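You operate a simulated robot arm through the tools that you are given. There is no shell and no other tool. Be economical: measure what you need, move in short steps, check, and stop when the job is done.

You are at the controls of a simulated robot arm. One attempt, no reset.

TASK
Mix up the pellets in the purple tube and the red tube.
Fine: press each into the cup of the island bench's grey mixer till its pellet is gone, keep it upright and stand it back; leave the third tube. Set down upright: purple tube, what you pick out.

It is judged by the outcome, as a careful person would: the job done as asked, and still so three seconds after it is handed in. It fails if anything else is knocked over, pushed out of place, dropped, spilled or broken.

THE ROBOT
A 6-joint arm with a two-finger gripper, on a carriage that runs on a rail from [-167.7, 1] to [66.3, -0.4] (x, y) and turns from -3.421 to 2.374 rad about z. Base frame: it is fixed where the carriage stands at the start and does not move with it; the origin is on the floor, on the carriage's upright axis, x ahead of it, y to its left, z up. Readings come in cm, rad, newtons and seconds.
Its first joint turns from -2.897 to 2.897 rad. Payload 2.54 kg.
Tool frame: the origin (TCP) lies between the finger pads and is the grasp point; the fingertips stand 2.3 cm ahead of it; z points along the fingers, y is the line along which they close. The gripper opens to 12.6 cm. The gripper's body begins 8.2 cm behind the TCP.
Orientation is that of the tool frame in the base frame, as a unit quaternion [w, x, y, z]. With the fingers straight down and closing along the base's y, the tool's x points along the base's -x, its y along +y and its z along -z.

THE INTERFACE
- The arm moves only by the tool send_rows. Its argument "commands" is a list of rows, each an object (a shift or turn left out is 0, a gripper value left out holds the last) with "fingers": the closure in counts, from 0 (fully open) to 255 (shut); "travel": the shift along the tool's x, y, z in units of 150 mm (1.0 is 150 mm), a list of three; "turn": the turn, a rotation vector about the tool's x, y, z in units of 45 degrees (1.0 is 45 degrees), a list of three. In form: [{"fingers": fingers, "travel": [dx, dy, dz], "turn": [rx, ry, rz]}, ...]. A call has 1 to 20 rows; each row is the pose to reach, as a shift and turn from the pose commanded when the call began, along the tool's axes at that moment. A call with a number of a shift or a turn outside -1 to 1 is refused whole. A row lasts 0.2 s, in which the tool goes at most 5 cm and 0.15 rad; a call with a longer step from one row to the next is refused whole, and so is a gripper value outside its range. Where a pose cannot be reached the arm comes as near as it can. A force on the tool above 40 N (or 10 N above the force at the start of the call, whichever is more), or a blocked arm, ends the call early, and 0.2 s more pass. Each finger halts on what it meets, pressing with about 39 N; the grip force reading is that of the motor and also rises with nothing between the fingers. The clock runs only during rows and for 0.2 s after the last one: add rows that repeat a pose to give the fingers time. The reply holds the time, the measured pose of the TCP, the force on the tool along the base axes, the opening and the grip force, in the units named above and with some noise, with the torque about the TCP (base axes, N m) and any sound that the robot's microphone picked up.
- Cameras (640 x 400 px; columns grow to the right, rows downward): "scene" is now at [4.84, 14.15, 167.76]; the picture's right is [-0.64, -0.76, 0.00], its down [-0.01, 0.01, -1.00] and it looks along [0.76, -0.64, -0.01] (base axes); focal length 214 px, centre (320, 200). "wrist" rides on the gripper at [8.2, 1.4, -12.2] in the tool frame; the picture's right is [-0.17, 0.99, 0.00], its down [-0.79, -0.13, -0.60] and it looks along [-0.59, -0.10, 0.80] (tool axes); focal length 243 px, centre (320, 200). There is no depth. A picture from a camera that has moved, and an enlarged one, comes with that camera's place and axes in the base frame and with its lens.
- get_image(camera): a new picture of that camera. It takes no simulated time.
- move_column(by): slides the trunk up (or, below 0, down) by that many cm; the arm and the scene camera ride with it, the base frame stays. It gives what a move gives, with no picture.
- roll_base(legs): drives the robot by 1 to 6 legs, each [ahead, left, turn to the left] in cm, cm and rad, along the robot's own axes; the way and the turn of a leg run together, so that a leg with both is an arc; at most 150 cm and 3.142 rad a leg. The arm and the cameras ride along, it lands a little off, and it stops where it bumps. It keeps to its track: a leg is cut to what the track allows. It gives what a move gives.
- head_to(pan, tilt): turns the head with the scene camera to pan (to the left, within 2.094 rad either way) and tilt (down, from -0.506 to 1.204), counted from straight ahead of the robot. It gives what a move gives.
- enlarge(camera, box): a new picture of the part [left, top, right, bottom] of that camera's present view, enlarged. It takes no simulated time.
- job_done(): hands the job in; it is judged then, once.

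Work in short steps. Places have to be worked out from the pictures, the camera data and where the tool is seen: move nearer, look again, correct. Check each grasp and each placing, and mend what went wrong. You have 120 turns and 98 pictures in all, those below and enlarged ones among them. Open the gripper and draw the arm clear of the work before you hand the job in, unless the task says otherwise; then end with one line.

The tools are called after "Request:" as a command line: name --argument value ..., lists and objects as JSON in quotes. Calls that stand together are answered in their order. send_rows: Moves the arm, as the interface text tells. Its arguments: {"type":"object","properties":{"commands":{"type":"array"}},"required":["commands"]} The other tools are called the same way: move_column (by) slides the trunk up or down; roll_base (legs) drives the base; head_to (pan, tilt) turns the head that bears the scene camera; get_image (camera) takes a picture; enlarge (camera, box) takes an enlarged picture of a part of a camera's view; job_done () hands the job in.

At the start:

```text
t: 0.0
tcp_pos: [42.81, -19.37, 131.48]
tool_rot: [0.0, 0.0, 1.0, 0.0]
force: [0.0, 0.5, -1.2]
moment: [0.01, -0.01, -0.01]
gripper_width: 12.61
finger_force: 0.1
trunk travel left (down, up): [-42.5, 6.5]
robot x, y, heading: [0.09, -0.36, 0.002]
head pan, tilt: [-1.03, 1.201]
```

scene: 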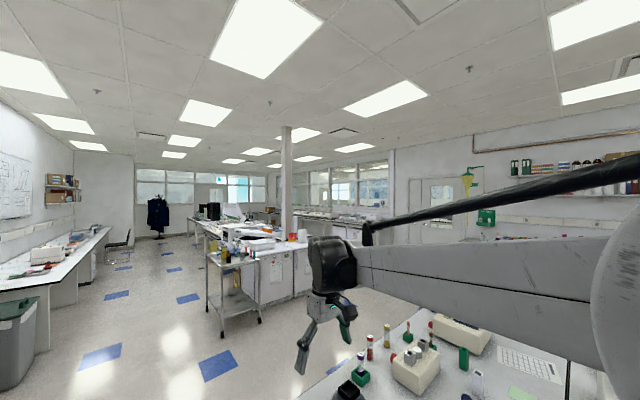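
wrist: 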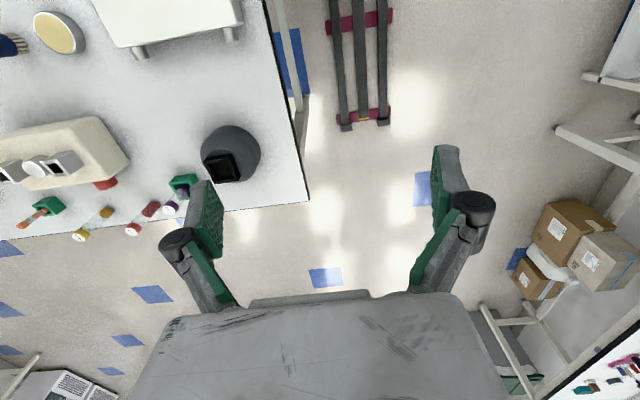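

The bench with tubes looks to be at the right of the robot. I take a fresh scene picture with its camera data, and an enlarged one of the bench.

Request:
head_to --pan -1.2 --tilt 0.8

Request:
get_image --camera "scene"

Request:
enlarge --camera "wrist" --box '[0, 80, 310, 274]'

```text
t: 0.9
tcp_pos: [42.75, -19.39, 131.39]
tool_rot: [0.0, 0.0, 1.0, -0.001]
force: [0.0, -0.1, 0.4]
moment: [0.0, 0.0, 0.01]
gripper_width: 12.6
finger_force: 0.1
trunk travel left (down, up): [-42.5, 6.5]
robot x, y, heading: [-0.14, -0.09, -0.0]
head pan, tilt: [-1.201, 0.799]
```

```text
95 pictures are left
camera scene: at [4.86, 14.16, 167.7], right [-0.64, -0.77, 0.0], down [-0.01, 0.01, -1.0], along [0.77, -0.64, -0.02], focal length 214 px, centre (320, 200)
```

scene: 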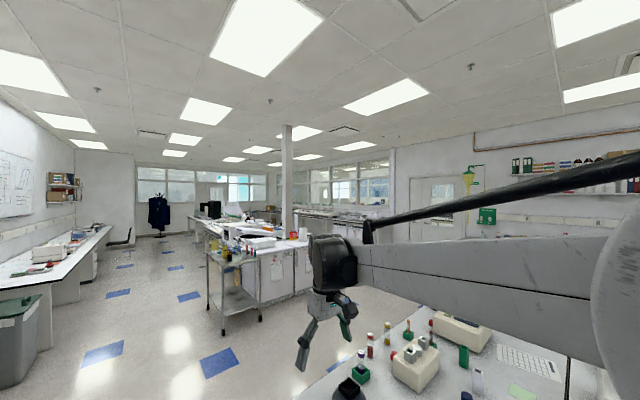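

```text
2.06 times, centred on (155, 177) of wrist
camera zoom: at [34.49, -17.95, 143.61], right [0.17, 0.99, 0.0], down [0.79, -0.13, 0.6], along [0.59, -0.1, -0.8], focal length 500 px, centre (660, 247)
```

zoom: 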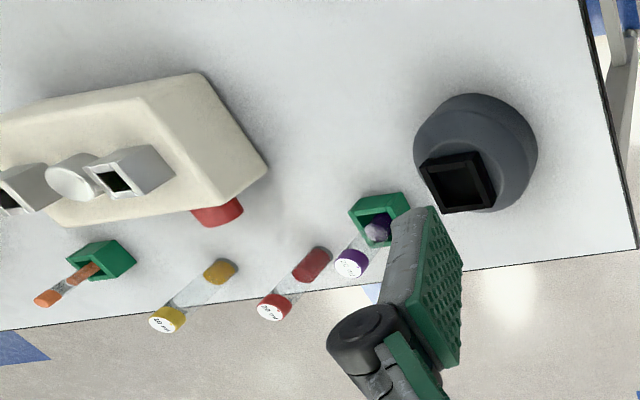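

The tubes (purple in a green stand, red and yellow standing) are near x≈65, y≈-58 to -80, and the grey mixer near (56,-45). I move the carriage 30 cm ahead for comfortable reach and look again.

Request:
roll_base --legs '[[30, 0, 0]]'

Request:
get_image --camera "scene"

Request:
get_image --camera "wrist"

```text
t: 2.9
tcp_pos: [72.85, -19.31, 131.45]
tool_rot: [0.0, -0.003, 1.0, 0.0]
force: [0.0, -0.5, 0.7]
moment: [0.01, 0.0, 0.02]
gripper_width: 12.59
finger_force: 0.2
trunk travel left (down, up): [-42.5, 6.5]
robot x, y, heading: [29.94, -0.44, 0.005]
head pan, tilt: [-1.201, 0.799]
```

```text
93 pictures are left
camera scene: at [34.77, 13.98, 167.58], right [-0.64, -0.77, 0.0], down [-0.02, 0.02, -1.0], along [0.77, -0.64, -0.03], focal length 214 px, centre (320, 200)
```

scene: 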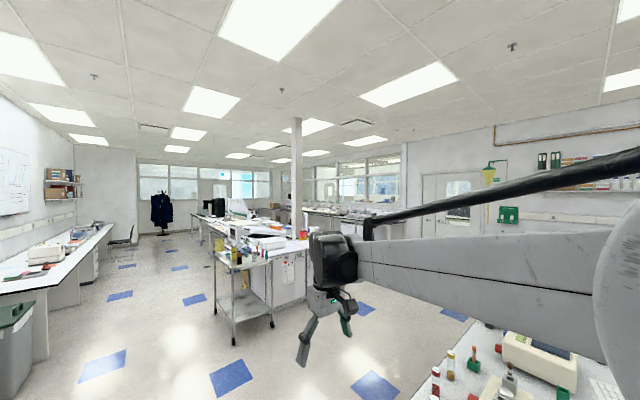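

```text
92 pictures are left
camera wrist: at [64.49, -17.97, 143.6], right [0.16, 0.99, 0.0], down [0.79, -0.13, 0.6], along [0.59, -0.1, -0.8], focal length 243 px, centre (320, 200)
```

wrist: 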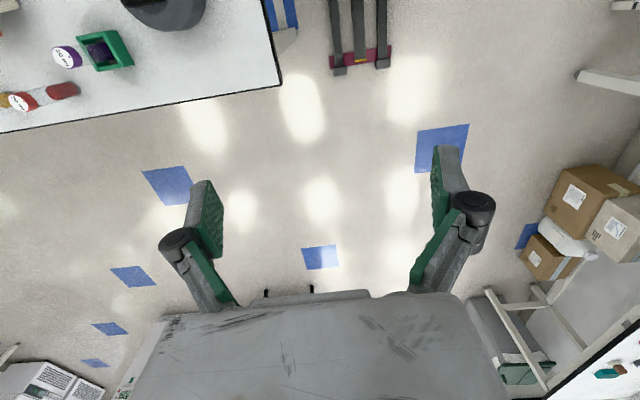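

From two wrist views: purple cap ≈ (63,-58,100), red cap ≈ (67.5,-70.7,100), bench ≈ z 89-90, mixer ≈ (57,-44). I turn the carriage right by 0.8 so the wrist camera faces the work.

Request:
roll_base --legs '[[0, 0, -0.8]]'

Request:
get_image --camera "scene"

Request:
get_image --camera "wrist"

```text
t: 5.4
tcp_pos: [46.62, -44.04, 131.41]
tool_rot: [0.0, 0.378, 0.926, 0.0]
force: [0.3, 0.3, 0.7]
moment: [0.01, 0.0, -0.02]
gripper_width: 12.59
finger_force: 0.1
trunk travel left (down, up): [-42.5, 6.5]
robot x, y, heading: [29.86, -0.03, -0.78]
head pan, tilt: [-1.201, 0.799]
```

```text
91 pictures are left
camera scene: at [43.34, 6.37, 167.44], right [-0.99, -0.1, 0.0], down [0.0, 0.05, -1.0], along [0.1, -0.99, -0.05], focal length 214 px, centre (320, 200)
```

scene: 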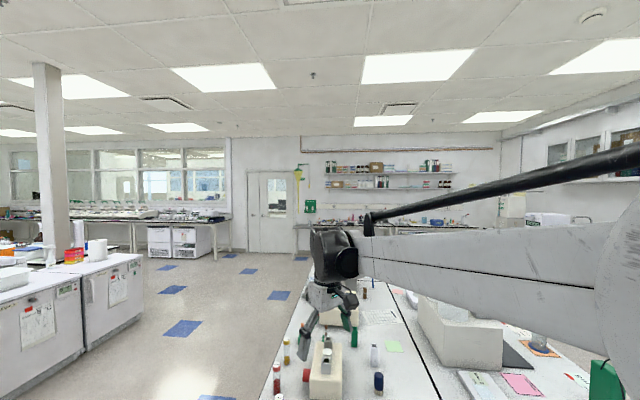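

```text
90 pictures are left
camera wrist: at [41.77, -37.21, 143.61], right [0.81, 0.59, 0.0], down [0.47, -0.65, 0.6], along [0.35, -0.48, -0.8], focal length 243 px, centre (320, 200)
```

wrist: 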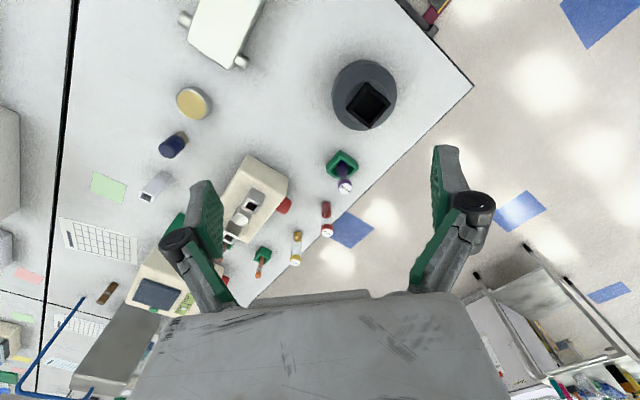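

I enlarge the region with mixer and tubes.

Request:
enlarge --camera "wrist" --box '[200, 40, 440, 280]'

Request:
enlarge --camera "scene" --box '[240, 280, 400, 400]'

```text
1.67 times, centred on (320, 160) of wrist
camera zoom: at [41.77, -37.21, 143.61], right [0.81, 0.59, 0.0], down [0.47, -0.65, 0.6], along [0.35, -0.48, -0.8], focal length 404 px, centre (320, 267)
```

zoom: 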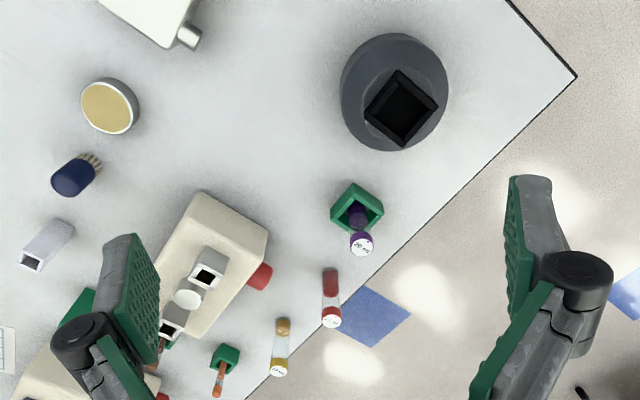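

```text
3.33 times, centred on (320, 340) of scene
camera zoom: at [43.34, 6.37, 167.44], right [-0.99, -0.1, 0.0], down [0.0, 0.05, -1.0], along [0.1, -0.99, -0.05], focal length 715 px, centre (320, -267)
```

zoom: 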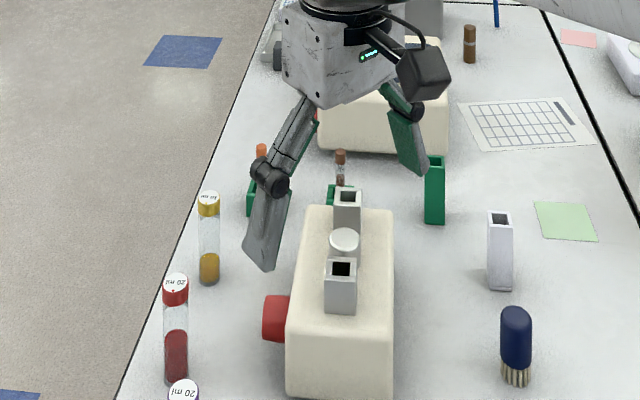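

Purple cap at about (63,-57.7,100), red at (67.5,-70.3,100); vials stand about 10 cm tall. I move toward the purple vial, staying above everything, and look.

Request:
send_rows --commands '[{"fingers": 0, "travel": [-0.2, 0.02, 0.16]}, {"travel": [-0.4, 0.04, 0.32]}, {"travel": [-0.6, 0.06, 0.48]}, {"travel": [-0.8, 0.08, 0.64]}, {"travel": [-1.0, 0.1, 0.8]}, {"travel": [-1.0, 0.1, 0.8]}]'

Request:
get_image --camera "wrist"

```text
t: 6.8
tcp_pos: [58.69, -53.37, 119.38]
tool_rot: [0.0, 0.38, 0.925, 0.001]
force: [0.3, -0.2, 0.5]
moment: [0.04, 0.03, -0.02]
gripper_width: 12.6
finger_force: 0.1
trunk travel left (down, up): [-42.5, 6.5]
robot x, y, heading: [30.09, -0.06, -0.78]
head pan, tilt: [-1.201, 0.799]
```

```text
87 pictures are left
camera wrist: at [53.68, -46.64, 131.54], right [0.81, 0.59, 0.0], down [0.47, -0.65, 0.6], along [0.35, -0.48, -0.8], focal length 243 px, centre (320, 200)
```

wrist: 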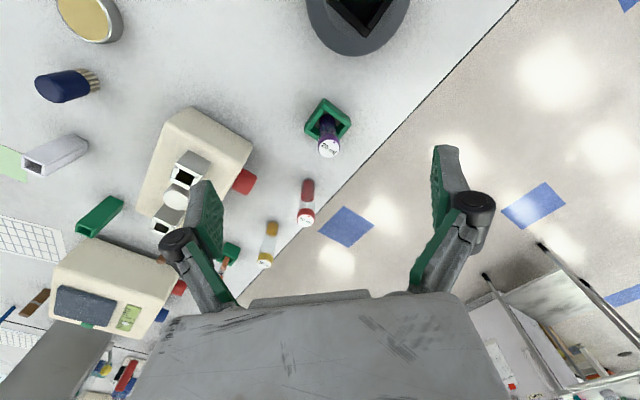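

Purple cap now triangulates to (63.5,-57.9,99). I center the gripper above it at z≈110 and look close.

Request:
send_rows --commands '[{"travel": [-0.15, 0.003, 0.2]}, {"travel": [-0.3, 0.006, 0.4]}, {"travel": [-0.44, 0.01, 0.6]}, {"travel": [-0.44, 0.01, 0.6]}]'

Request:
get_image --camera "wrist"

Request:
get_image --camera "scene"

```text
t: 7.8
tcp_pos: [63.54, -58.18, 110.34]
tool_rot: [-0.001, 0.378, 0.926, 0.0]
force: [0.6, -0.5, 1.0]
moment: [0.05, -0.01, 0.01]
gripper_width: 12.6
finger_force: 0.1
trunk travel left (down, up): [-42.5, 6.5]
robot x, y, heading: [30.14, 0.23, -0.781]
head pan, tilt: [-1.201, 0.799]
```

```text
86 pictures are left
camera wrist: at [58.5, -51.22, 122.38], right [0.81, 0.59, 0.0], down [0.47, -0.65, 0.6], along [0.35, -0.48, -0.8], focal length 243 px, centre (320, 200)
```

wrist: 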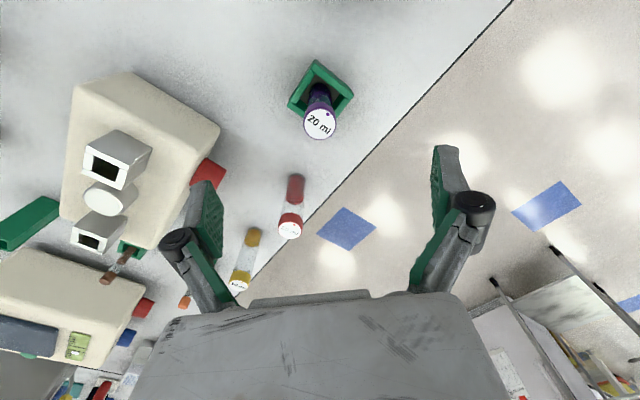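

```text
85 pictures are left
camera scene: at [39.26, 7.96, 160.66], right [-0.92, 0.4, 0.0], down [0.28, 0.66, -0.7], along [-0.28, -0.64, -0.72], focal length 214 px, centre (320, 200)
```

scene: 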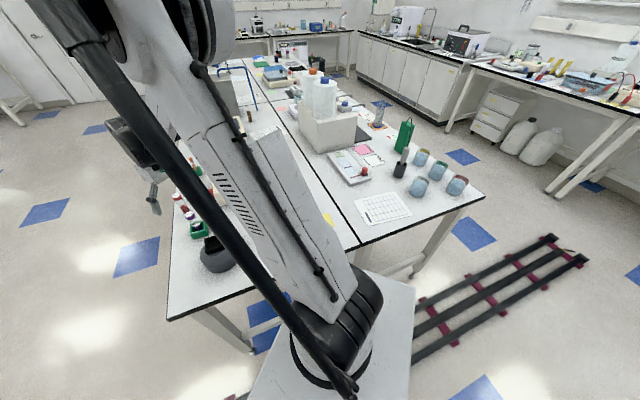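

The head does obey (with delay). I aim it at the vials to check heights from the side.

Request:
head_to --pan -0.5 --tilt 0.7

Request:
send_rows --commands '[{"travel": [0, 0, 0]}, {"travel": [0, 0, 0]}, {"travel": [0, 0, 0]}, {"travel": [0, 0, 0]}]'

Request:
get_image --camera "scene"

Request:
enlarge --camera "wrist" --box '[200, 40, 440, 190]'

```text
t: 8.8
tcp_pos: [63.41, -58.04, 110.39]
tool_rot: [-0.001, 0.378, 0.926, 0.0]
force: [0.1, 0.5, 0.3]
moment: [0.03, -0.01, 0.01]
gripper_width: 12.62
finger_force: 0.0
trunk travel left (down, up): [-42.5, 6.5]
robot x, y, heading: [30.09, 0.09, -0.781]
head pan, tilt: [-0.499, 0.7]
```

```text
t: 9.8
tcp_pos: [63.46, -58.0, 110.36]
tool_rot: [0.0, 0.378, 0.926, 0.0]
force: [-0.2, -0.4, -0.3]
moment: [0.01, 0.0, -0.02]
gripper_width: 12.61
finger_force: 0.0
trunk travel left (down, up): [-42.5, 6.5]
robot x, y, heading: [29.64, 0.06, -0.777]
head pan, tilt: [-0.499, 0.7]
```

```text
84 pictures are left
camera scene: at [44.89, 7.3, 161.48], right [-0.96, -0.29, 0.0], down [-0.19, 0.62, -0.76], along [0.22, -0.73, -0.64], focal length 214 px, centre (320, 200)
```

scene: 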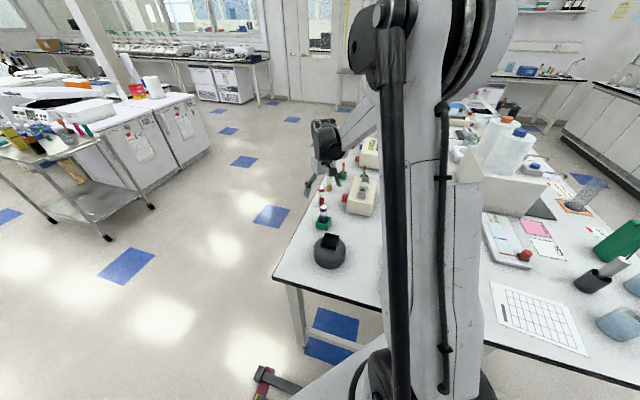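

```text
2.67 times, centred on (320, 115) of wrist
camera zoom: at [58.47, -51.16, 122.44], right [0.81, 0.59, 0.0], down [0.47, -0.65, 0.6], along [0.35, -0.48, -0.8], focal length 647 px, centre (320, 427)
```

zoom: 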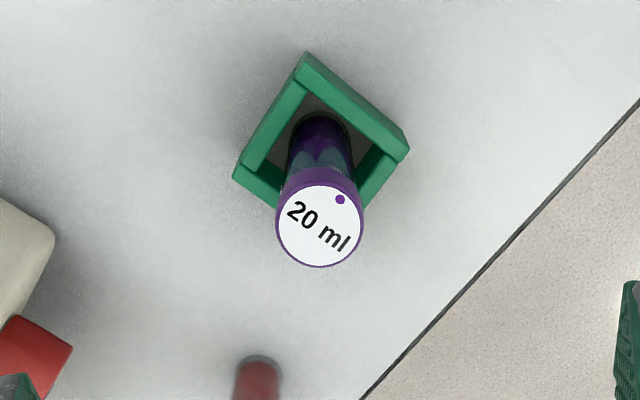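

Request:
enlarge --camera "scene" --box '[270, 140, 390, 280]'

```text
2.86 times, centred on (330, 210) of scene
camera zoom: at [44.89, 7.3, 161.48], right [-0.96, -0.29, 0.0], down [-0.19, 0.62, -0.76], along [0.22, -0.73, -0.64], focal length 613 px, centre (291, 171)
```

zoom: 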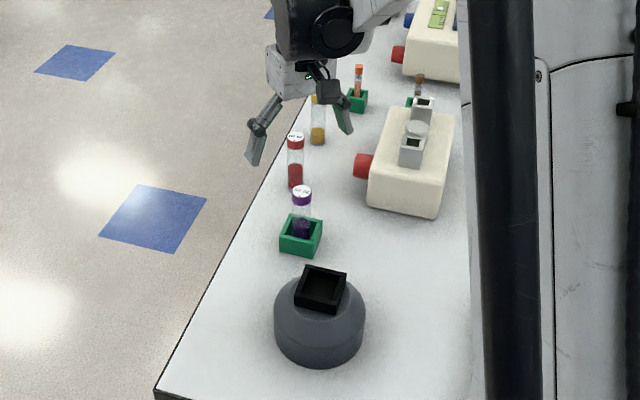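

Cap top of purple ≈ (62.9,-57.2,101), holder rim ≈ 94, bench ≈ 90.3, mixer cup opening ≈ (55.6,-41.6,100). I correct laterally and descend to TCP z≈98 with the fingers open.

Request:
send_rows --commands '[{"fingers": 0, "travel": [0.06, 0.007, 0.1]}, {"travel": [0.06, 0.007, 0.3]}, {"travel": [0.06, 0.007, 0.5]}, {"travel": [0.06, 0.007, 0.65]}, {"travel": [0.06, 0.007, 0.75]}, {"travel": [0.06, 0.007, 0.83]}, {"travel": [0.06, 0.007, 0.83]}]'

Request:
get_image --camera "wrist"

Request:
enlarge --camera "scene" --box '[270, 140, 390, 280]'

```text
t: 11.4
tcp_pos: [62.82, -57.25, 97.86]
tool_rot: [0.0, 0.378, 0.926, -0.001]
force: [0.9, -0.6, 1.0]
moment: [0.01, -0.02, 0.03]
gripper_width: 12.59
finger_force: 0.0
trunk travel left (down, up): [-42.5, 6.5]
robot x, y, heading: [29.73, 0.43, -0.779]
head pan, tilt: [-0.499, 0.7]
```

```text
81 pictures are left
camera wrist: at [57.84, -50.4, 110.06], right [0.81, 0.59, 0.0], down [0.47, -0.65, 0.6], along [0.35, -0.48, -0.8], focal length 243 px, centre (320, 200)
```

wrist: 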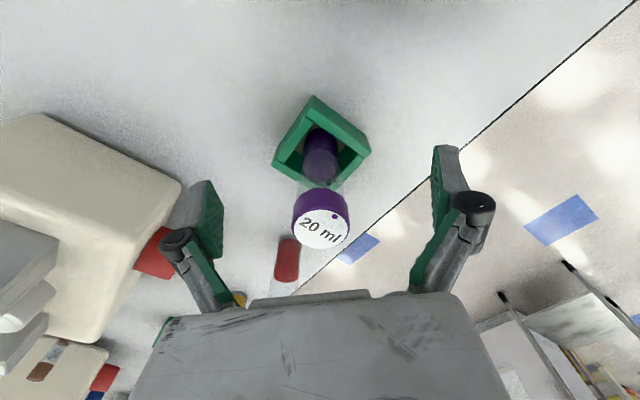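

```text
2.86 times, centred on (330, 210) of scene
camera zoom: at [44.89, 7.3, 161.48], right [-0.96, -0.29, 0.0], down [-0.19, 0.62, -0.76], along [0.22, -0.73, -0.64], focal length 613 px, centre (291, 171)
```

zoom: 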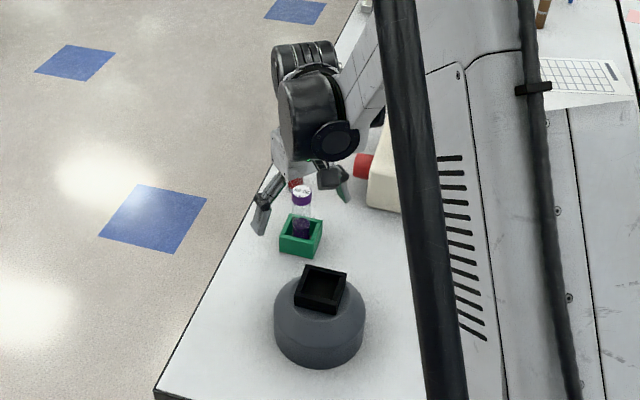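

The vial sits centered between the fingers. I close gently in steps.

Request:
send_rows --commands '[{"fingers": 100}, {"fingers": 160}, {"fingers": 185}, {"fingers": 200}, {"fingers": 215}, {"fingers": 215}, {"fingers": 215}]'

Request:
get_image --camera "wrist"

```text
t: 13.0
tcp_pos: [62.84, -57.25, 97.91]
tool_rot: [-0.001, 0.379, 0.925, 0.0]
force: [-0.7, 0.2, -0.6]
moment: [-0.01, -0.03, 0.0]
gripper_width: 2.88
finger_force: 39.1
trunk travel left (down, up): [-42.5, 6.5]
robot x, y, heading: [29.64, -0.23, -0.779]
head pan, tilt: [-0.499, 0.7]
```

```text
79 pictures are left
camera wrist: at [57.84, -50.4, 110.08], right [0.81, 0.59, 0.0], down [0.47, -0.65, 0.6], along [0.35, -0.48, -0.8], focal length 243 px, centre (320, 200)
```

wrist: 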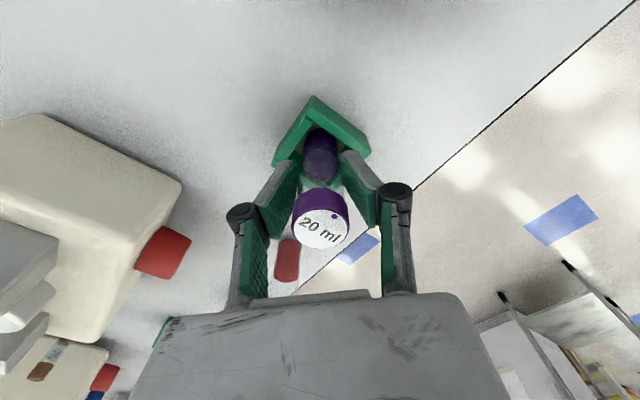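

Gripped at width 2.88 cm. I lift straight up 14.5 cm and check.

Request:
send_rows --commands '[{"fingers": 215, "travel": [0, 0, -0.1]}, {"travel": [0, 0, -0.3]}, {"travel": [0, 0, -0.5]}, {"travel": [0, 0, -0.7]}, {"travel": [0, 0, -0.9]}, {"travel": [0, 0, -0.97]}, {"travel": [0, 0, -0.97]}]'

Request:
get_image --camera "wrist"

Request:
enlarge --camera "scene" --box '[270, 140, 390, 280]'

```text
t: 14.6
tcp_pos: [62.72, -57.15, 112.75]
tool_rot: [-0.001, 0.379, 0.925, 0.0]
force: [-0.1, 0.6, -0.9]
moment: [-0.02, -0.01, 0.0]
gripper_width: 2.88
finger_force: 39.2
trunk travel left (down, up): [-42.5, 6.5]
robot x, y, heading: [29.84, 0.14, -0.777]
head pan, tilt: [-0.499, 0.7]
```

```text
78 pictures are left
camera wrist: at [57.74, -50.39, 124.74], right [0.81, 0.59, 0.0], down [0.47, -0.65, 0.6], along [0.35, -0.48, -0.8], focal length 243 px, centre (320, 200)
```

wrist: 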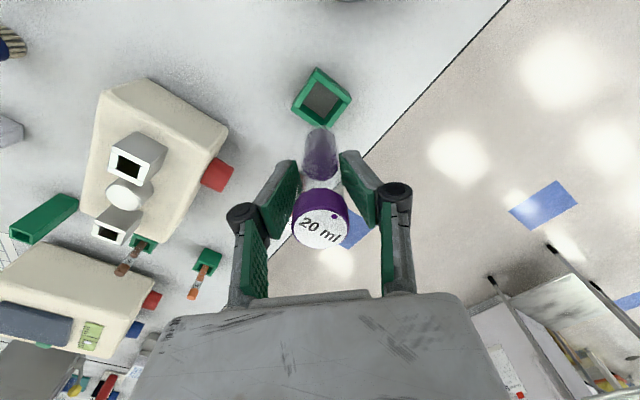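

```text
2.86 times, centred on (330, 210) of scene
camera zoom: at [44.89, 7.29, 161.48], right [-0.96, -0.29, 0.0], down [-0.19, 0.62, -0.76], along [0.22, -0.73, -0.64], focal length 613 px, centre (291, 171)
```

zoom: 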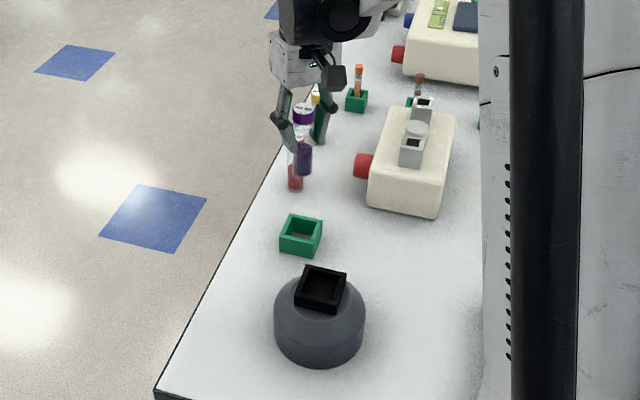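

Vial is lifted upright and the holder stayed. I move halfway towards the mixer cup to measure it close.

Request:
send_rows --commands '[{"fingers": 215, "travel": [0.1, 0.04, 0]}, {"travel": [0.3, 0.12, 0]}, {"travel": [0.5, 0.2, -0.03]}, {"travel": [0.6, 0.24, -0.03]}, {"travel": [0.6, 0.24, -0.03]}]'

Request:
get_image --camera "wrist"

Request:
enlarge --camera "scene" --box '[270, 160, 390, 300]'

```text
t: 15.8
tcp_pos: [58.93, -48.41, 113.14]
tool_rot: [0.0, 0.379, 0.926, -0.001]
force: [0.0, -0.9, 0.3]
moment: [0.01, 0.01, 0.01]
gripper_width: 2.9
finger_force: 38.9
trunk travel left (down, up): [-42.5, 6.5]
robot x, y, heading: [30.08, -0.08, -0.781]
head pan, tilt: [-0.499, 0.7]
```

```text
76 pictures are left
camera wrist: at [53.97, -41.57, 125.24], right [0.81, 0.59, 0.0], down [0.47, -0.65, 0.6], along [0.35, -0.48, -0.8], focal length 243 px, centre (320, 200)
```

wrist: 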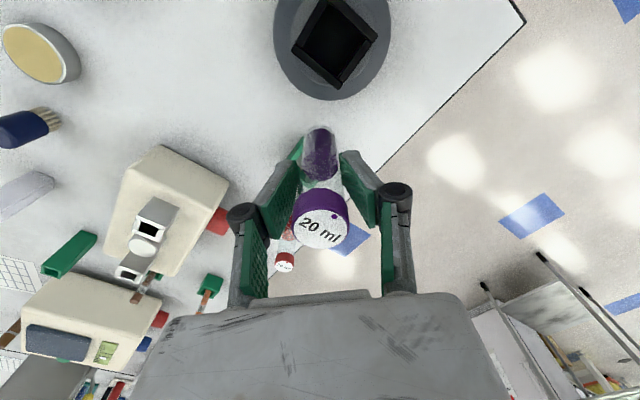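

```text
2.86 times, centred on (330, 230) of scene
camera zoom: at [44.9, 7.29, 161.48], right [-0.96, -0.29, 0.0], down [-0.19, 0.62, -0.76], along [0.22, -0.73, -0.64], focal length 613 px, centre (291, 114)
```

zoom: 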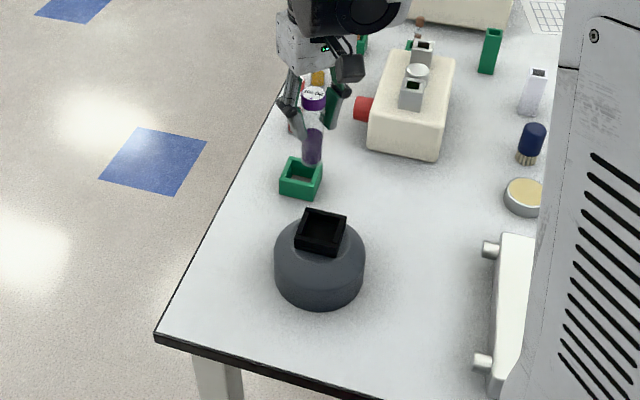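

Cup opening ≈ (55.7,-42.2), rim z≈100.5. I move above it, keeping the vial bottom ~5 cm over the rim.

Request:
send_rows --commands '[{"fingers": 215, "travel": [0.1, 0.03, 0]}, {"travel": [0.3, 0.1, 0]}, {"travel": [0.443, 0.145, 0]}, {"travel": [0.443, 0.145, 0]}]'

Request:
get_image --camera "wrist"

Request:
enlarge --camera "scene" --box '[280, 160, 380, 280]'

```text
t: 16.8
tcp_pos: [55.77, -42.28, 113.16]
tool_rot: [0.0, 0.379, 0.925, 0.0]
force: [0.2, 0.4, 0.0]
moment: [-0.02, -0.01, -0.01]
gripper_width: 2.86
finger_force: 38.9
trunk travel left (down, up): [-42.5, 6.5]
robot x, y, heading: [30.12, -0.27, -0.778]
head pan, tilt: [-0.499, 0.7]
```

```text
74 pictures are left
camera wrist: at [50.75, -35.43, 125.22], right [0.81, 0.59, 0.0], down [0.47, -0.65, 0.6], along [0.35, -0.48, -0.8], focal length 243 px, centre (320, 200)
```

wrist: 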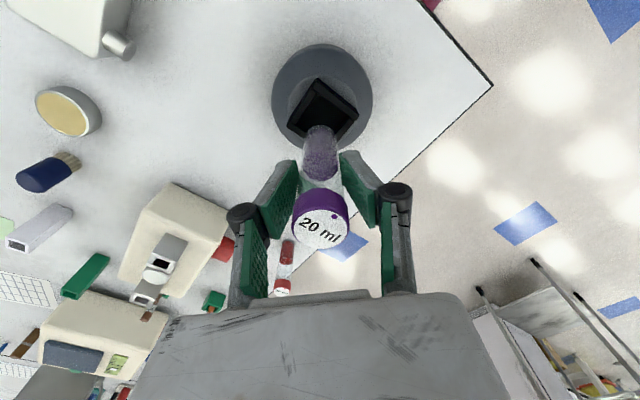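

```text
3.33 times, centred on (330, 220) of scene
camera zoom: at [44.89, 7.31, 161.48], right [-0.96, -0.29, 0.0], down [-0.19, 0.62, -0.76], along [0.22, -0.73, -0.64], focal length 715 px, centre (287, 133)
```

zoom: 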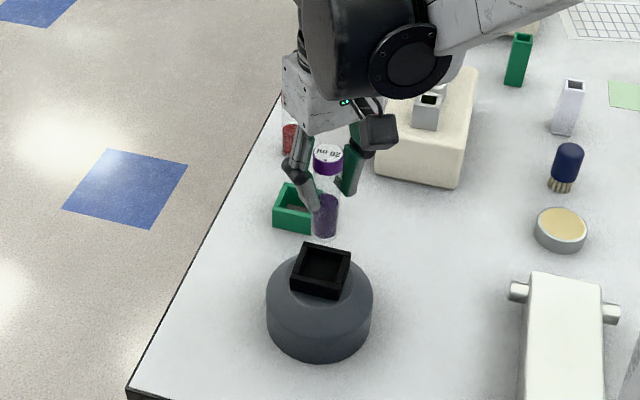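

Request:
enlarge --camera "wrist" --box '[250, 30, 390, 170]'

Request:
enlarge --camera "scene" --box '[310, 210, 350, 260]'

```text
2.86 times, centred on (320, 100) of wrist
camera zoom: at [50.75, -35.43, 125.22], right [0.81, 0.59, 0.0], down [0.47, -0.65, 0.6], along [0.35, -0.48, -0.8], focal length 693 px, centre (320, 486)
```

zoom: 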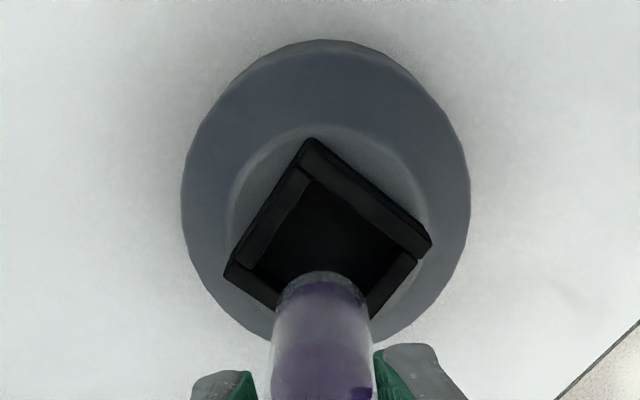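

```text
8.00 times, centred on (330, 235) of scene
camera zoom: at [44.89, 7.31, 161.48], right [-0.96, -0.29, 0.0], down [-0.19, 0.62, -0.76], along [0.22, -0.73, -0.64], focal length 1716 px, centre (240, -80)
```

zoom: 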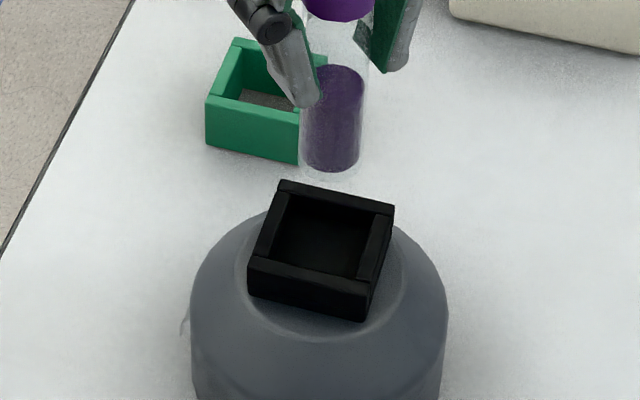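

The cup is a square box ~4 cm inside, centered ≈(55.7,-41.85). I shift 0.4 cm and descend 4 cm, to just above the rim, then check.

Request:
send_rows --commands '[{"fingers": 215, "travel": [0.022, 0.016, 0.05]}, {"travel": [0.022, 0.016, 0.15]}, {"travel": [0.022, 0.016, 0.24]}, {"travel": [0.022, 0.016, 0.24]}]'

Request:
enlarge --camera "wrist" --box '[250, 30, 390, 170]'

Request:
enlarge --camera "scene" --box '[310, 210, 350, 260]'

```text
t: 17.8
tcp_pos: [55.66, -41.96, 109.43]
tool_rot: [0.0, 0.378, 0.926, 0.0]
force: [-0.8, 0.7, -0.9]
moment: [0.0, 0.01, 0.0]
gripper_width: 2.88
finger_force: 38.7
trunk travel left (down, up): [-42.5, 6.5]
robot x, y, heading: [29.7, -0.18, -0.776]
head pan, tilt: [-0.499, 0.7]
```

```text
2.86 times, centred on (320, 100) of wrist
camera zoom: at [50.6, -35.06, 121.58], right [0.81, 0.59, 0.0], down [0.47, -0.65, 0.6], along [0.35, -0.48, -0.8], focal length 693 px, centre (320, 486)
```

zoom: 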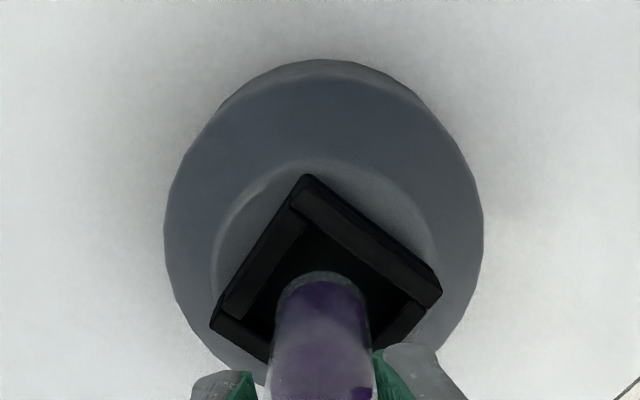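

```text
8.00 times, centred on (330, 235) of scene
camera zoom: at [44.89, 7.29, 161.48], right [-0.96, -0.29, 0.0], down [-0.19, 0.62, -0.76], along [0.22, -0.73, -0.64], focal length 1716 px, centre (240, -80)
```

zoom: 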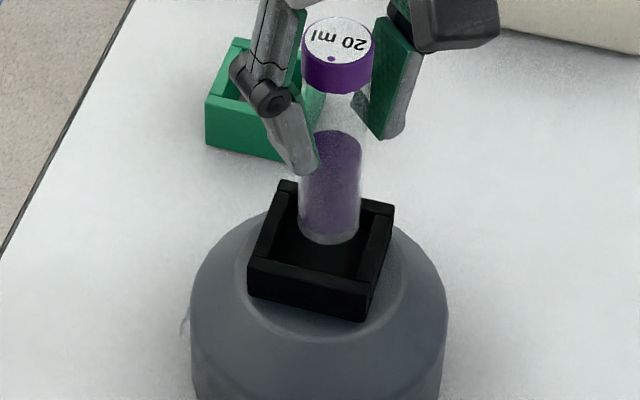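

The vial bottom is just above the opening, 0.2–0.3 cm off centre at most. I nudge 0.2 cm along y' and lower 1.8 cm slowly.

Request:
send_rows --commands '[{"fingers": 215, "travel": [0, 0.015, 0.0]}, {"travel": [0, 0.015, 0.03]}, {"travel": [0, 0.015, 0.06]}, {"travel": [0, 0.015, 0.09]}, {"travel": [0, 0.015, 0.12]}, {"travel": [0, 0.015, 0.12]}]'

Request:
enlarge --camera "scene" --box '[310, 210, 350, 260]'

```text
t: 19.2
tcp_pos: [55.65, -41.55, 107.59]
tool_rot: [0.0, 0.379, 0.925, 0.0]
force: [-0.1, 1.0, 3.0]
moment: [0.16, -0.02, 0.01]
gripper_width: 2.88
finger_force: 38.8
trunk travel left (down, up): [-42.5, 6.5]
robot x, y, heading: [29.98, -0.21, -0.781]
head pan, tilt: [-0.499, 0.7]
```

```text
8.00 times, centred on (330, 235) of scene
camera zoom: at [44.88, 7.33, 161.48], right [-0.96, -0.29, 0.0], down [-0.19, 0.62, -0.77], along [0.22, -0.73, -0.64], focal length 1716 px, centre (240, -80)
```

zoom: 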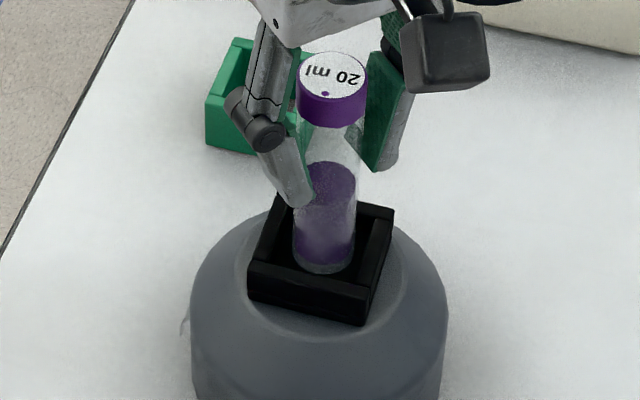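

Contact is starting (3 N) with the vial inside the cup. I press a little further in small steps and hold.

Request:
send_rows --commands '[{"fingers": 215, "travel": [0, 0, 0.008]}, {"travel": [0, 0, 0.016]}, {"travel": [0, 0, 0.022]}, {"travel": [0, 0, 0.022]}, {"travel": [0, 0, 0.022]}, {"travel": [0, 0, 0.022]}]'

Request:
enlarge --camera "scene" --box '[310, 210, 350, 260]'

```text
t: 20.6
tcp_pos: [55.54, -41.64, 107.36]
tool_rot: [0.001, 0.378, 0.926, 0.0]
force: [0.7, -7.0, 31.5]
moment: [-0.12, -0.08, -0.06]
gripper_width: 2.88
finger_force: 38.7
trunk travel left (down, up): [-42.5, 6.5]
robot x, y, heading: [29.84, -0.18, -0.773]
head pan, tilt: [-0.499, 0.7]
```

```text
8.00 times, centred on (330, 235) of scene
camera zoom: at [44.81, 7.37, 161.5], right [-0.96, -0.29, 0.0], down [-0.19, 0.62, -0.77], along [0.22, -0.73, -0.64], focal length 1716 px, centre (240, -80)
```

zoom: 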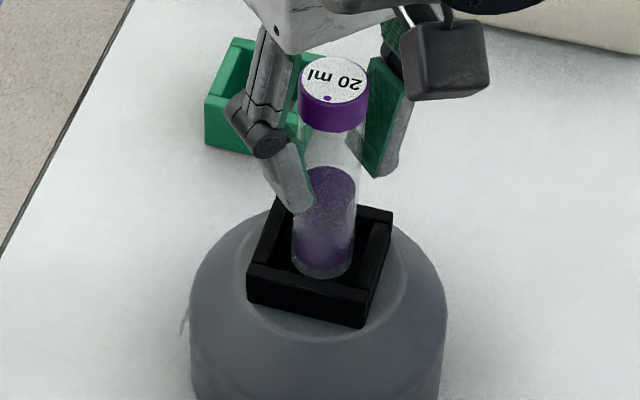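

31 N downward, vial seated. I hold for a while and watch for sound and the pellet.

Request:
send_rows --commands '[{"fingers": 215}, {"fingers": 215}, {"fingers": 215}, {"fingers": 215}, {"fingers": 215}, {"fingers": 215}, {"fingers": 215}, {"fingers": 215}, {"fingers": 215}, {"fingers": 215}]'

Request:
enlarge --camera "scene" --box '[310, 210, 350, 260]'

Request:
get_image --camera "wrist"

```text
t: 22.8
tcp_pos: [55.69, -41.5, 107.42]
tool_rot: [0.001, 0.379, 0.926, -0.002]
force: [-2.3, -0.7, 27.5]
moment: [0.28, 0.14, 0.0]
gripper_width: 2.86
finger_force: 39.0
trunk travel left (down, up): [-42.5, 6.5]
robot x, y, heading: [29.82, -0.09, -0.778]
head pan, tilt: [-0.499, 0.7]
```

```text
8.00 times, centred on (330, 235) of scene
camera zoom: at [44.8, 7.41, 161.49], right [-0.96, -0.29, 0.0], down [-0.19, 0.62, -0.77], along [0.22, -0.73, -0.64], focal length 1716 px, centre (240, -80)
```

zoom: 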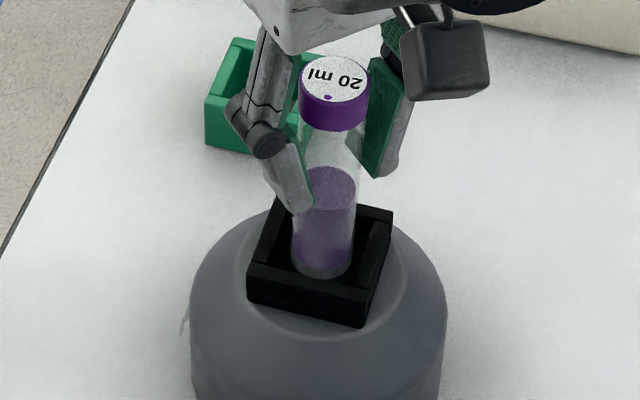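

```text
65 pictures are left
camera wrist: at [50.64, -34.73, 119.45], right [0.81, 0.59, 0.0], down [0.47, -0.65, 0.6], along [0.35, -0.48, -0.8], focal length 243 px, centre (320, 200)
```

wrist: 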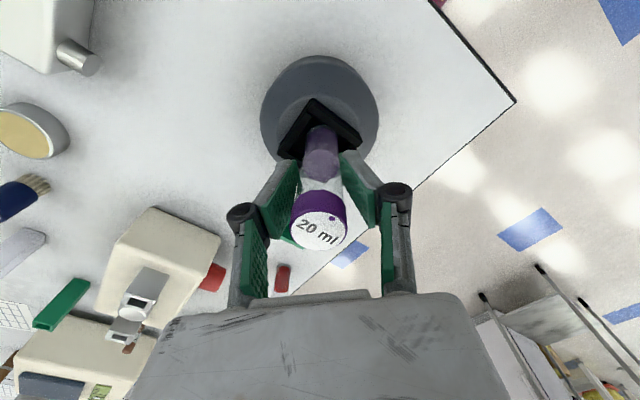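

It's shaking (lateral forces vary) and the liquid is getting uniform/paler. I keep holding.

Request:
send_rows --commands '[{"fingers": 215}, {"fingers": 215}, {"fingers": 215}, {"fingers": 215}, {"fingers": 215}, {"fingers": 215}, {"fingers": 215}, {"fingers": 215}, {"fingers": 215}, {"fingers": 215}, {"fingers": 215}, {"fingers": 215}, {"fingers": 215}, {"fingers": 215}, {"fingers": 215}, {"fingers": 215}, {"fingers": 215}, {"fingers": 215}, {"fingers": 215}, {"fingers": 215}]'

Request:
enlarge --camera "scene" --box '[315, 220, 340, 250]'

```text
t: 27.0
tcp_pos: [55.51, -41.61, 107.38]
tool_rot: [0.0, 0.379, 0.925, 0.0]
force: [-0.1, -2.0, 20.0]
moment: [0.16, 0.08, -0.01]
gripper_width: 2.88
finger_force: 38.7
trunk travel left (down, up): [-42.5, 6.5]
robot x, y, heading: [29.79, -0.14, -0.779]
head pan, tilt: [-0.499, 0.7]
```

```text
13.33 times, centred on (328, 235) of scene
camera zoom: at [44.83, 7.38, 161.49], right [-0.96, -0.29, 0.0], down [-0.19, 0.62, -0.77], along [0.22, -0.73, -0.64], focal length 2860 px, centre (220, -267)
```

zoom: 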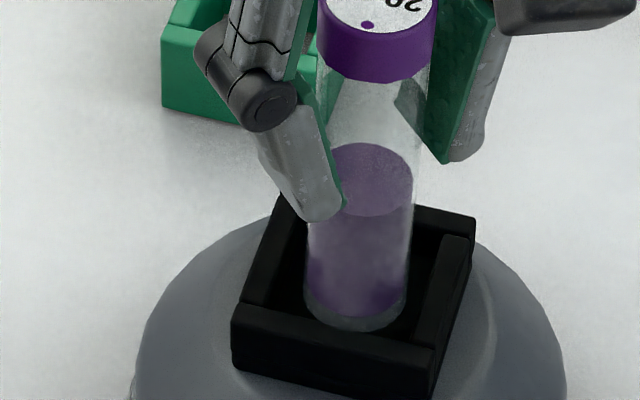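

A darker residue still lingers near the bottom edge; I hold further.

Request:
send_rows --commands '[{"fingers": 215}, {"fingers": 215}, {"fingers": 215}, {"fingers": 215}, {"fingers": 215}, {"fingers": 215}, {"fingers": 215}, {"fingers": 215}, {"fingers": 215}, {"fingers": 215}, {"fingers": 215}, {"fingers": 215}, {"fingers": 215}, {"fingers": 215}, {"fingers": 215}, {"fingers": 215}, {"fingers": 215}, {"fingers": 215}, {"fingers": 215}, {"fingers": 215}]'

Request:
enlarge --camera "scene" --box '[315, 220, 340, 250]'

```text
t: 31.2
tcp_pos: [55.72, -41.65, 107.38]
tool_rot: [0.0, 0.379, 0.925, 0.0]
force: [0.1, -0.1, 15.9]
moment: [0.14, 0.07, 0.01]
gripper_width: 2.89
finger_force: 38.7
trunk travel left (down, up): [-42.5, 6.5]
robot x, y, heading: [30.04, -0.27, -0.781]
head pan, tilt: [-0.499, 0.7]
```

```text
13.33 times, centred on (328, 235) of scene
camera zoom: at [44.85, 7.36, 161.49], right [-0.96, -0.29, 0.0], down [-0.19, 0.62, -0.77], along [0.22, -0.73, -0.64], focal length 2860 px, centre (220, -267)
```

zoom: 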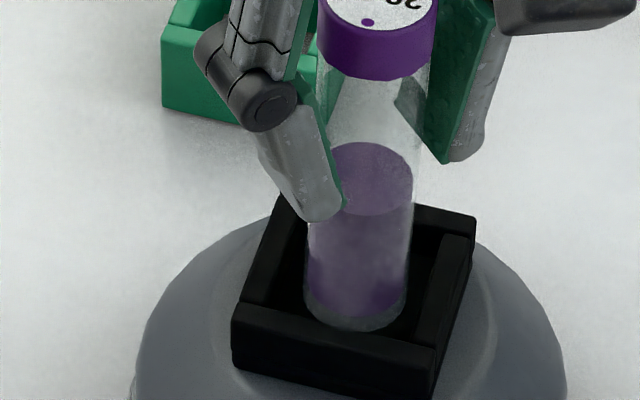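

Contact force has crept down to 16 N, so I press 0.12 cm more and hold again to finish the pellet.

Request:
send_rows --commands '[{"fingers": 215, "travel": [0, 0, 0.004]}, {"travel": [0, 0, 0.008]}, {"travel": [0, 0, 0.008]}, {"travel": [0, 0, 0.008]}, {"travel": [0, 0, 0.008]}, {"travel": [0, 0, 0.008]}, {"travel": [0, 0, 0.008]}, {"travel": [0, 0, 0.008]}, {"travel": [0, 0, 0.008]}, {"travel": [0, 0, 0.008]}, {"travel": [0, 0, 0.008]}, {"travel": [0, 0, 0.008]}, {"travel": [0, 0, 0.008]}, {"travel": [0, 0, 0.008]}, {"travel": [0, 0, 0.008]}, {"travel": [0, 0, 0.008]}]'

Request:
enlarge --camera "scene" --box '[315, 220, 340, 250]'

```text
t: 34.6
tcp_pos: [55.63, -41.68, 107.26]
tool_rot: [0.0, 0.379, 0.925, -0.001]
force: [-0.8, -1.7, 20.8]
moment: [0.18, 0.13, -0.01]
gripper_width: 2.86
finger_force: 39.5
trunk travel left (down, up): [-42.5, 6.5]
robot x, y, heading: [29.77, 0.15, -0.778]
head pan, tilt: [-0.499, 0.7]
```

```text
13.33 times, centred on (328, 235) of scene
camera zoom: at [44.83, 7.38, 161.49], right [-0.96, -0.29, 0.0], down [-0.19, 0.62, -0.77], along [0.22, -0.73, -0.64], focal length 2860 px, centre (220, -267)
```

zoom: 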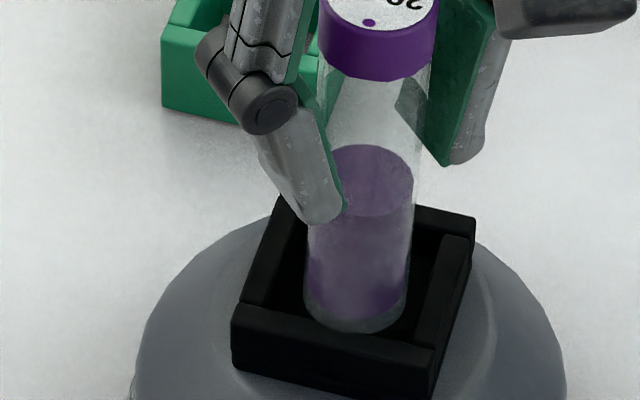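

The liquid now looks uniform. I lift 4 cm to inspect it against the light background.

Request:
send_rows --commands '[{"fingers": 215, "travel": [0, 0, -0.03]}, {"travel": [0, 0, -0.1]}, {"travel": [0, 0, -0.25]}, {"travel": [0, 0, -0.4]}, {"travel": [0, 0, -0.4]}]'

Request:
enlarge --camera "scene" --box '[310, 200, 350, 250]'

Request:
enlarge --camera "wrist" --box '[270, 90, 370, 260]'

```text
t: 35.8
tcp_pos: [55.76, -41.85, 113.13]
tool_rot: [0.0, 0.378, 0.926, 0.0]
force: [-0.9, -0.1, 0.2]
moment: [0.0, 0.01, 0.05]
gripper_width: 2.87
finger_force: 38.7
trunk travel left (down, up): [-42.5, 6.5]
robot x, y, heading: [29.92, 0.01, -0.777]
head pan, tilt: [-0.499, 0.7]
```

```text
8.00 times, centred on (330, 225) of scene
camera zoom: at [44.89, 7.31, 161.48], right [-0.96, -0.29, 0.0], down [-0.19, 0.62, -0.76], along [0.22, -0.73, -0.64], focal length 1716 px, centre (240, 0)
```

zoom: 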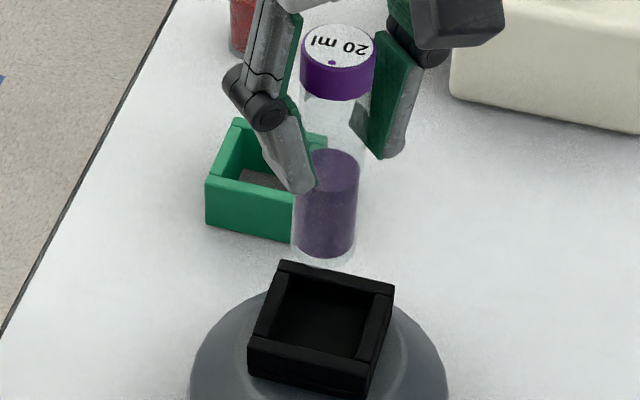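

```text
2.35 times, centred on (320, 175) of wrist
camera zoom: at [50.81, -34.94, 125.3], right [0.81, 0.59, 0.0], down [0.47, -0.65, 0.6], along [0.35, -0.48, -0.8], focal length 571 px, centre (320, 259)
```

zoom: 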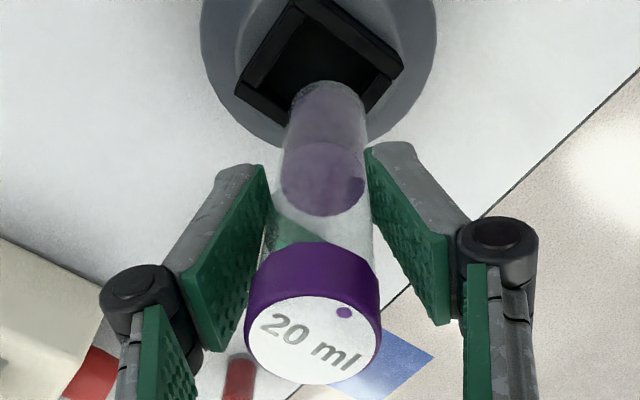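

There is a small dark spot in the liquid near one side; I zoom in to judge if it's a remaining pellet.

Request:
enlarge --camera "wrist" --box '[300, 115, 345, 185]'

Request:
enlarge --camera "scene" --box '[322, 212, 338, 238]'

```text
5.71 times, centred on (322, 150) of wrist
camera zoom: at [50.81, -34.94, 125.3], right [0.81, 0.59, 0.0], down [0.47, -0.65, 0.6], along [0.35, -0.48, -0.8], focal length 1386 px, centre (306, 486)
```

zoom: 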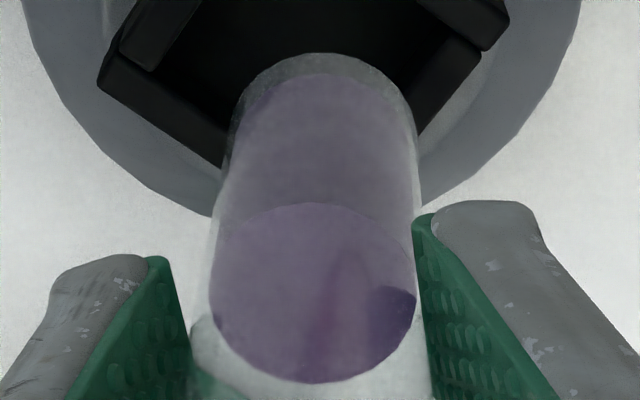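

```text
15.38 times, centred on (330, 225) of scene
camera zoom: at [44.89, 7.31, 161.48], right [-0.96, -0.29, 0.0], down [-0.19, 0.62, -0.76], along [0.22, -0.73, -0.64], focal length 3300 px, centre (166, -185)
```

zoom: 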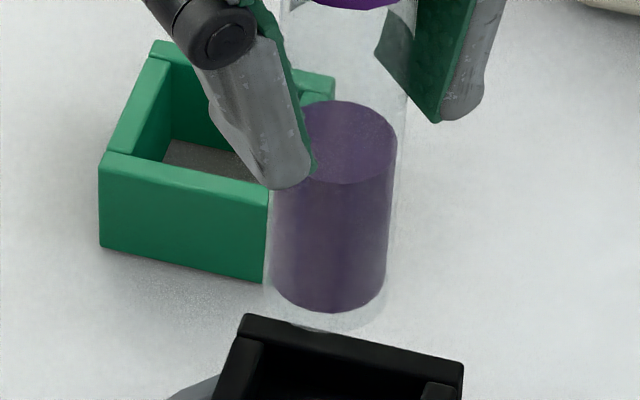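

Uniform from the side, but to be safe about that dark patch I press again for several seconds and compare.

Request:
send_rows --commands '[{"fingers": 215, "travel": [-0.005, 0, 0.15]}, {"travel": [-0.005, 0, 0.3]}, {"travel": [-0.005, 0, 0.37]}, {"travel": [-0.005, 0, 0.385]}, {"travel": [-0.005, 0, 0.395]}, {"travel": [-0.005, 0, 0.405]}, {"travel": [-0.005, 0, 0.41]}, {"travel": [-0.005, 0, 0.41]}, {"travel": [-0.005, 0, 0.41]}, {"travel": [-0.005, 0, 0.41]}, {"travel": [-0.005, 0, 0.41]}, {"travel": [-0.005, 0, 0.41]}, {"travel": [-0.005, 0, 0.41]}, {"travel": [-0.005, 0, 0.41]}, {"travel": [-0.005, 0, 0.41]}, {"travel": [-0.005, 0, 0.41]}, {"travel": [-0.005, 0, 0.41]}, {"travel": [-0.005, 0, 0.41]}, {"travel": [-0.005, 0, 0.41]}, {"travel": [-0.005, 0, 0.41]}]'

Request:
send_rows --commands '[{"fingers": 215}, {"fingers": 215}, {"fingers": 215}, {"fingers": 215}, {"fingers": 215}, {"fingers": 215}, {"fingers": 215}, {"fingers": 215}, {"fingers": 215}, {"fingers": 215}, {"fingers": 215}, {"fingers": 215}, {"fingers": 215}, {"fingers": 215}, {"fingers": 215}, {"fingers": 215}, {"fingers": 215}, {"fingers": 215}, {"fingers": 215}, {"fingers": 215}]'

Request:
enlarge --camera "wrist" --box '[300, 115, 345, 185]'

```text
t: 40.0
tcp_pos: [55.85, -41.71, 107.15]
tool_rot: [0.001, 0.379, 0.925, 0.0]
force: [-0.5, -2.2, 26.4]
moment: [0.26, 0.15, 0.01]
gripper_width: 2.86
finger_force: 38.9
trunk travel left (down, up): [-42.5, 6.5]
robot x, y, heading: [30.06, -0.34, -0.778]
head pan, tilt: [-0.499, 0.7]
```

```text
t: 44.2
tcp_pos: [55.7, -41.84, 107.0]
tool_rot: [0.0, 0.379, 0.925, 0.0]
force: [-1.3, -0.4, 19.3]
moment: [0.17, 0.06, 0.01]
gripper_width: 2.88
finger_force: 39.0
trunk travel left (down, up): [-42.5, 6.5]
robot x, y, heading: [29.84, 0.22, -0.778]
head pan, tilt: [-0.499, 0.7]
```

```text
5.71 times, centred on (322, 150) of wrist
camera zoom: at [50.79, -34.89, 119.2], right [0.81, 0.59, 0.0], down [0.47, -0.65, 0.6], along [0.35, -0.48, -0.8], focal length 1386 px, centre (306, 486)
```

zoom: 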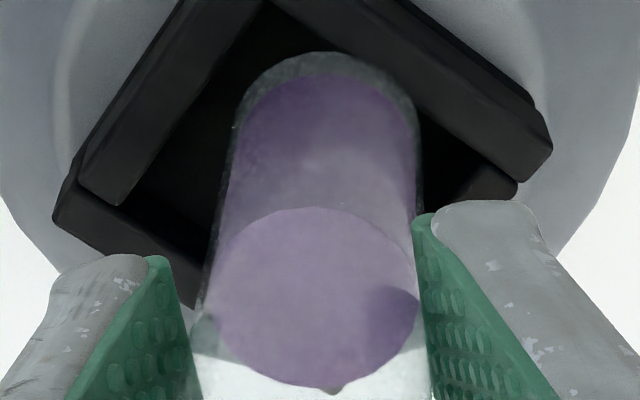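

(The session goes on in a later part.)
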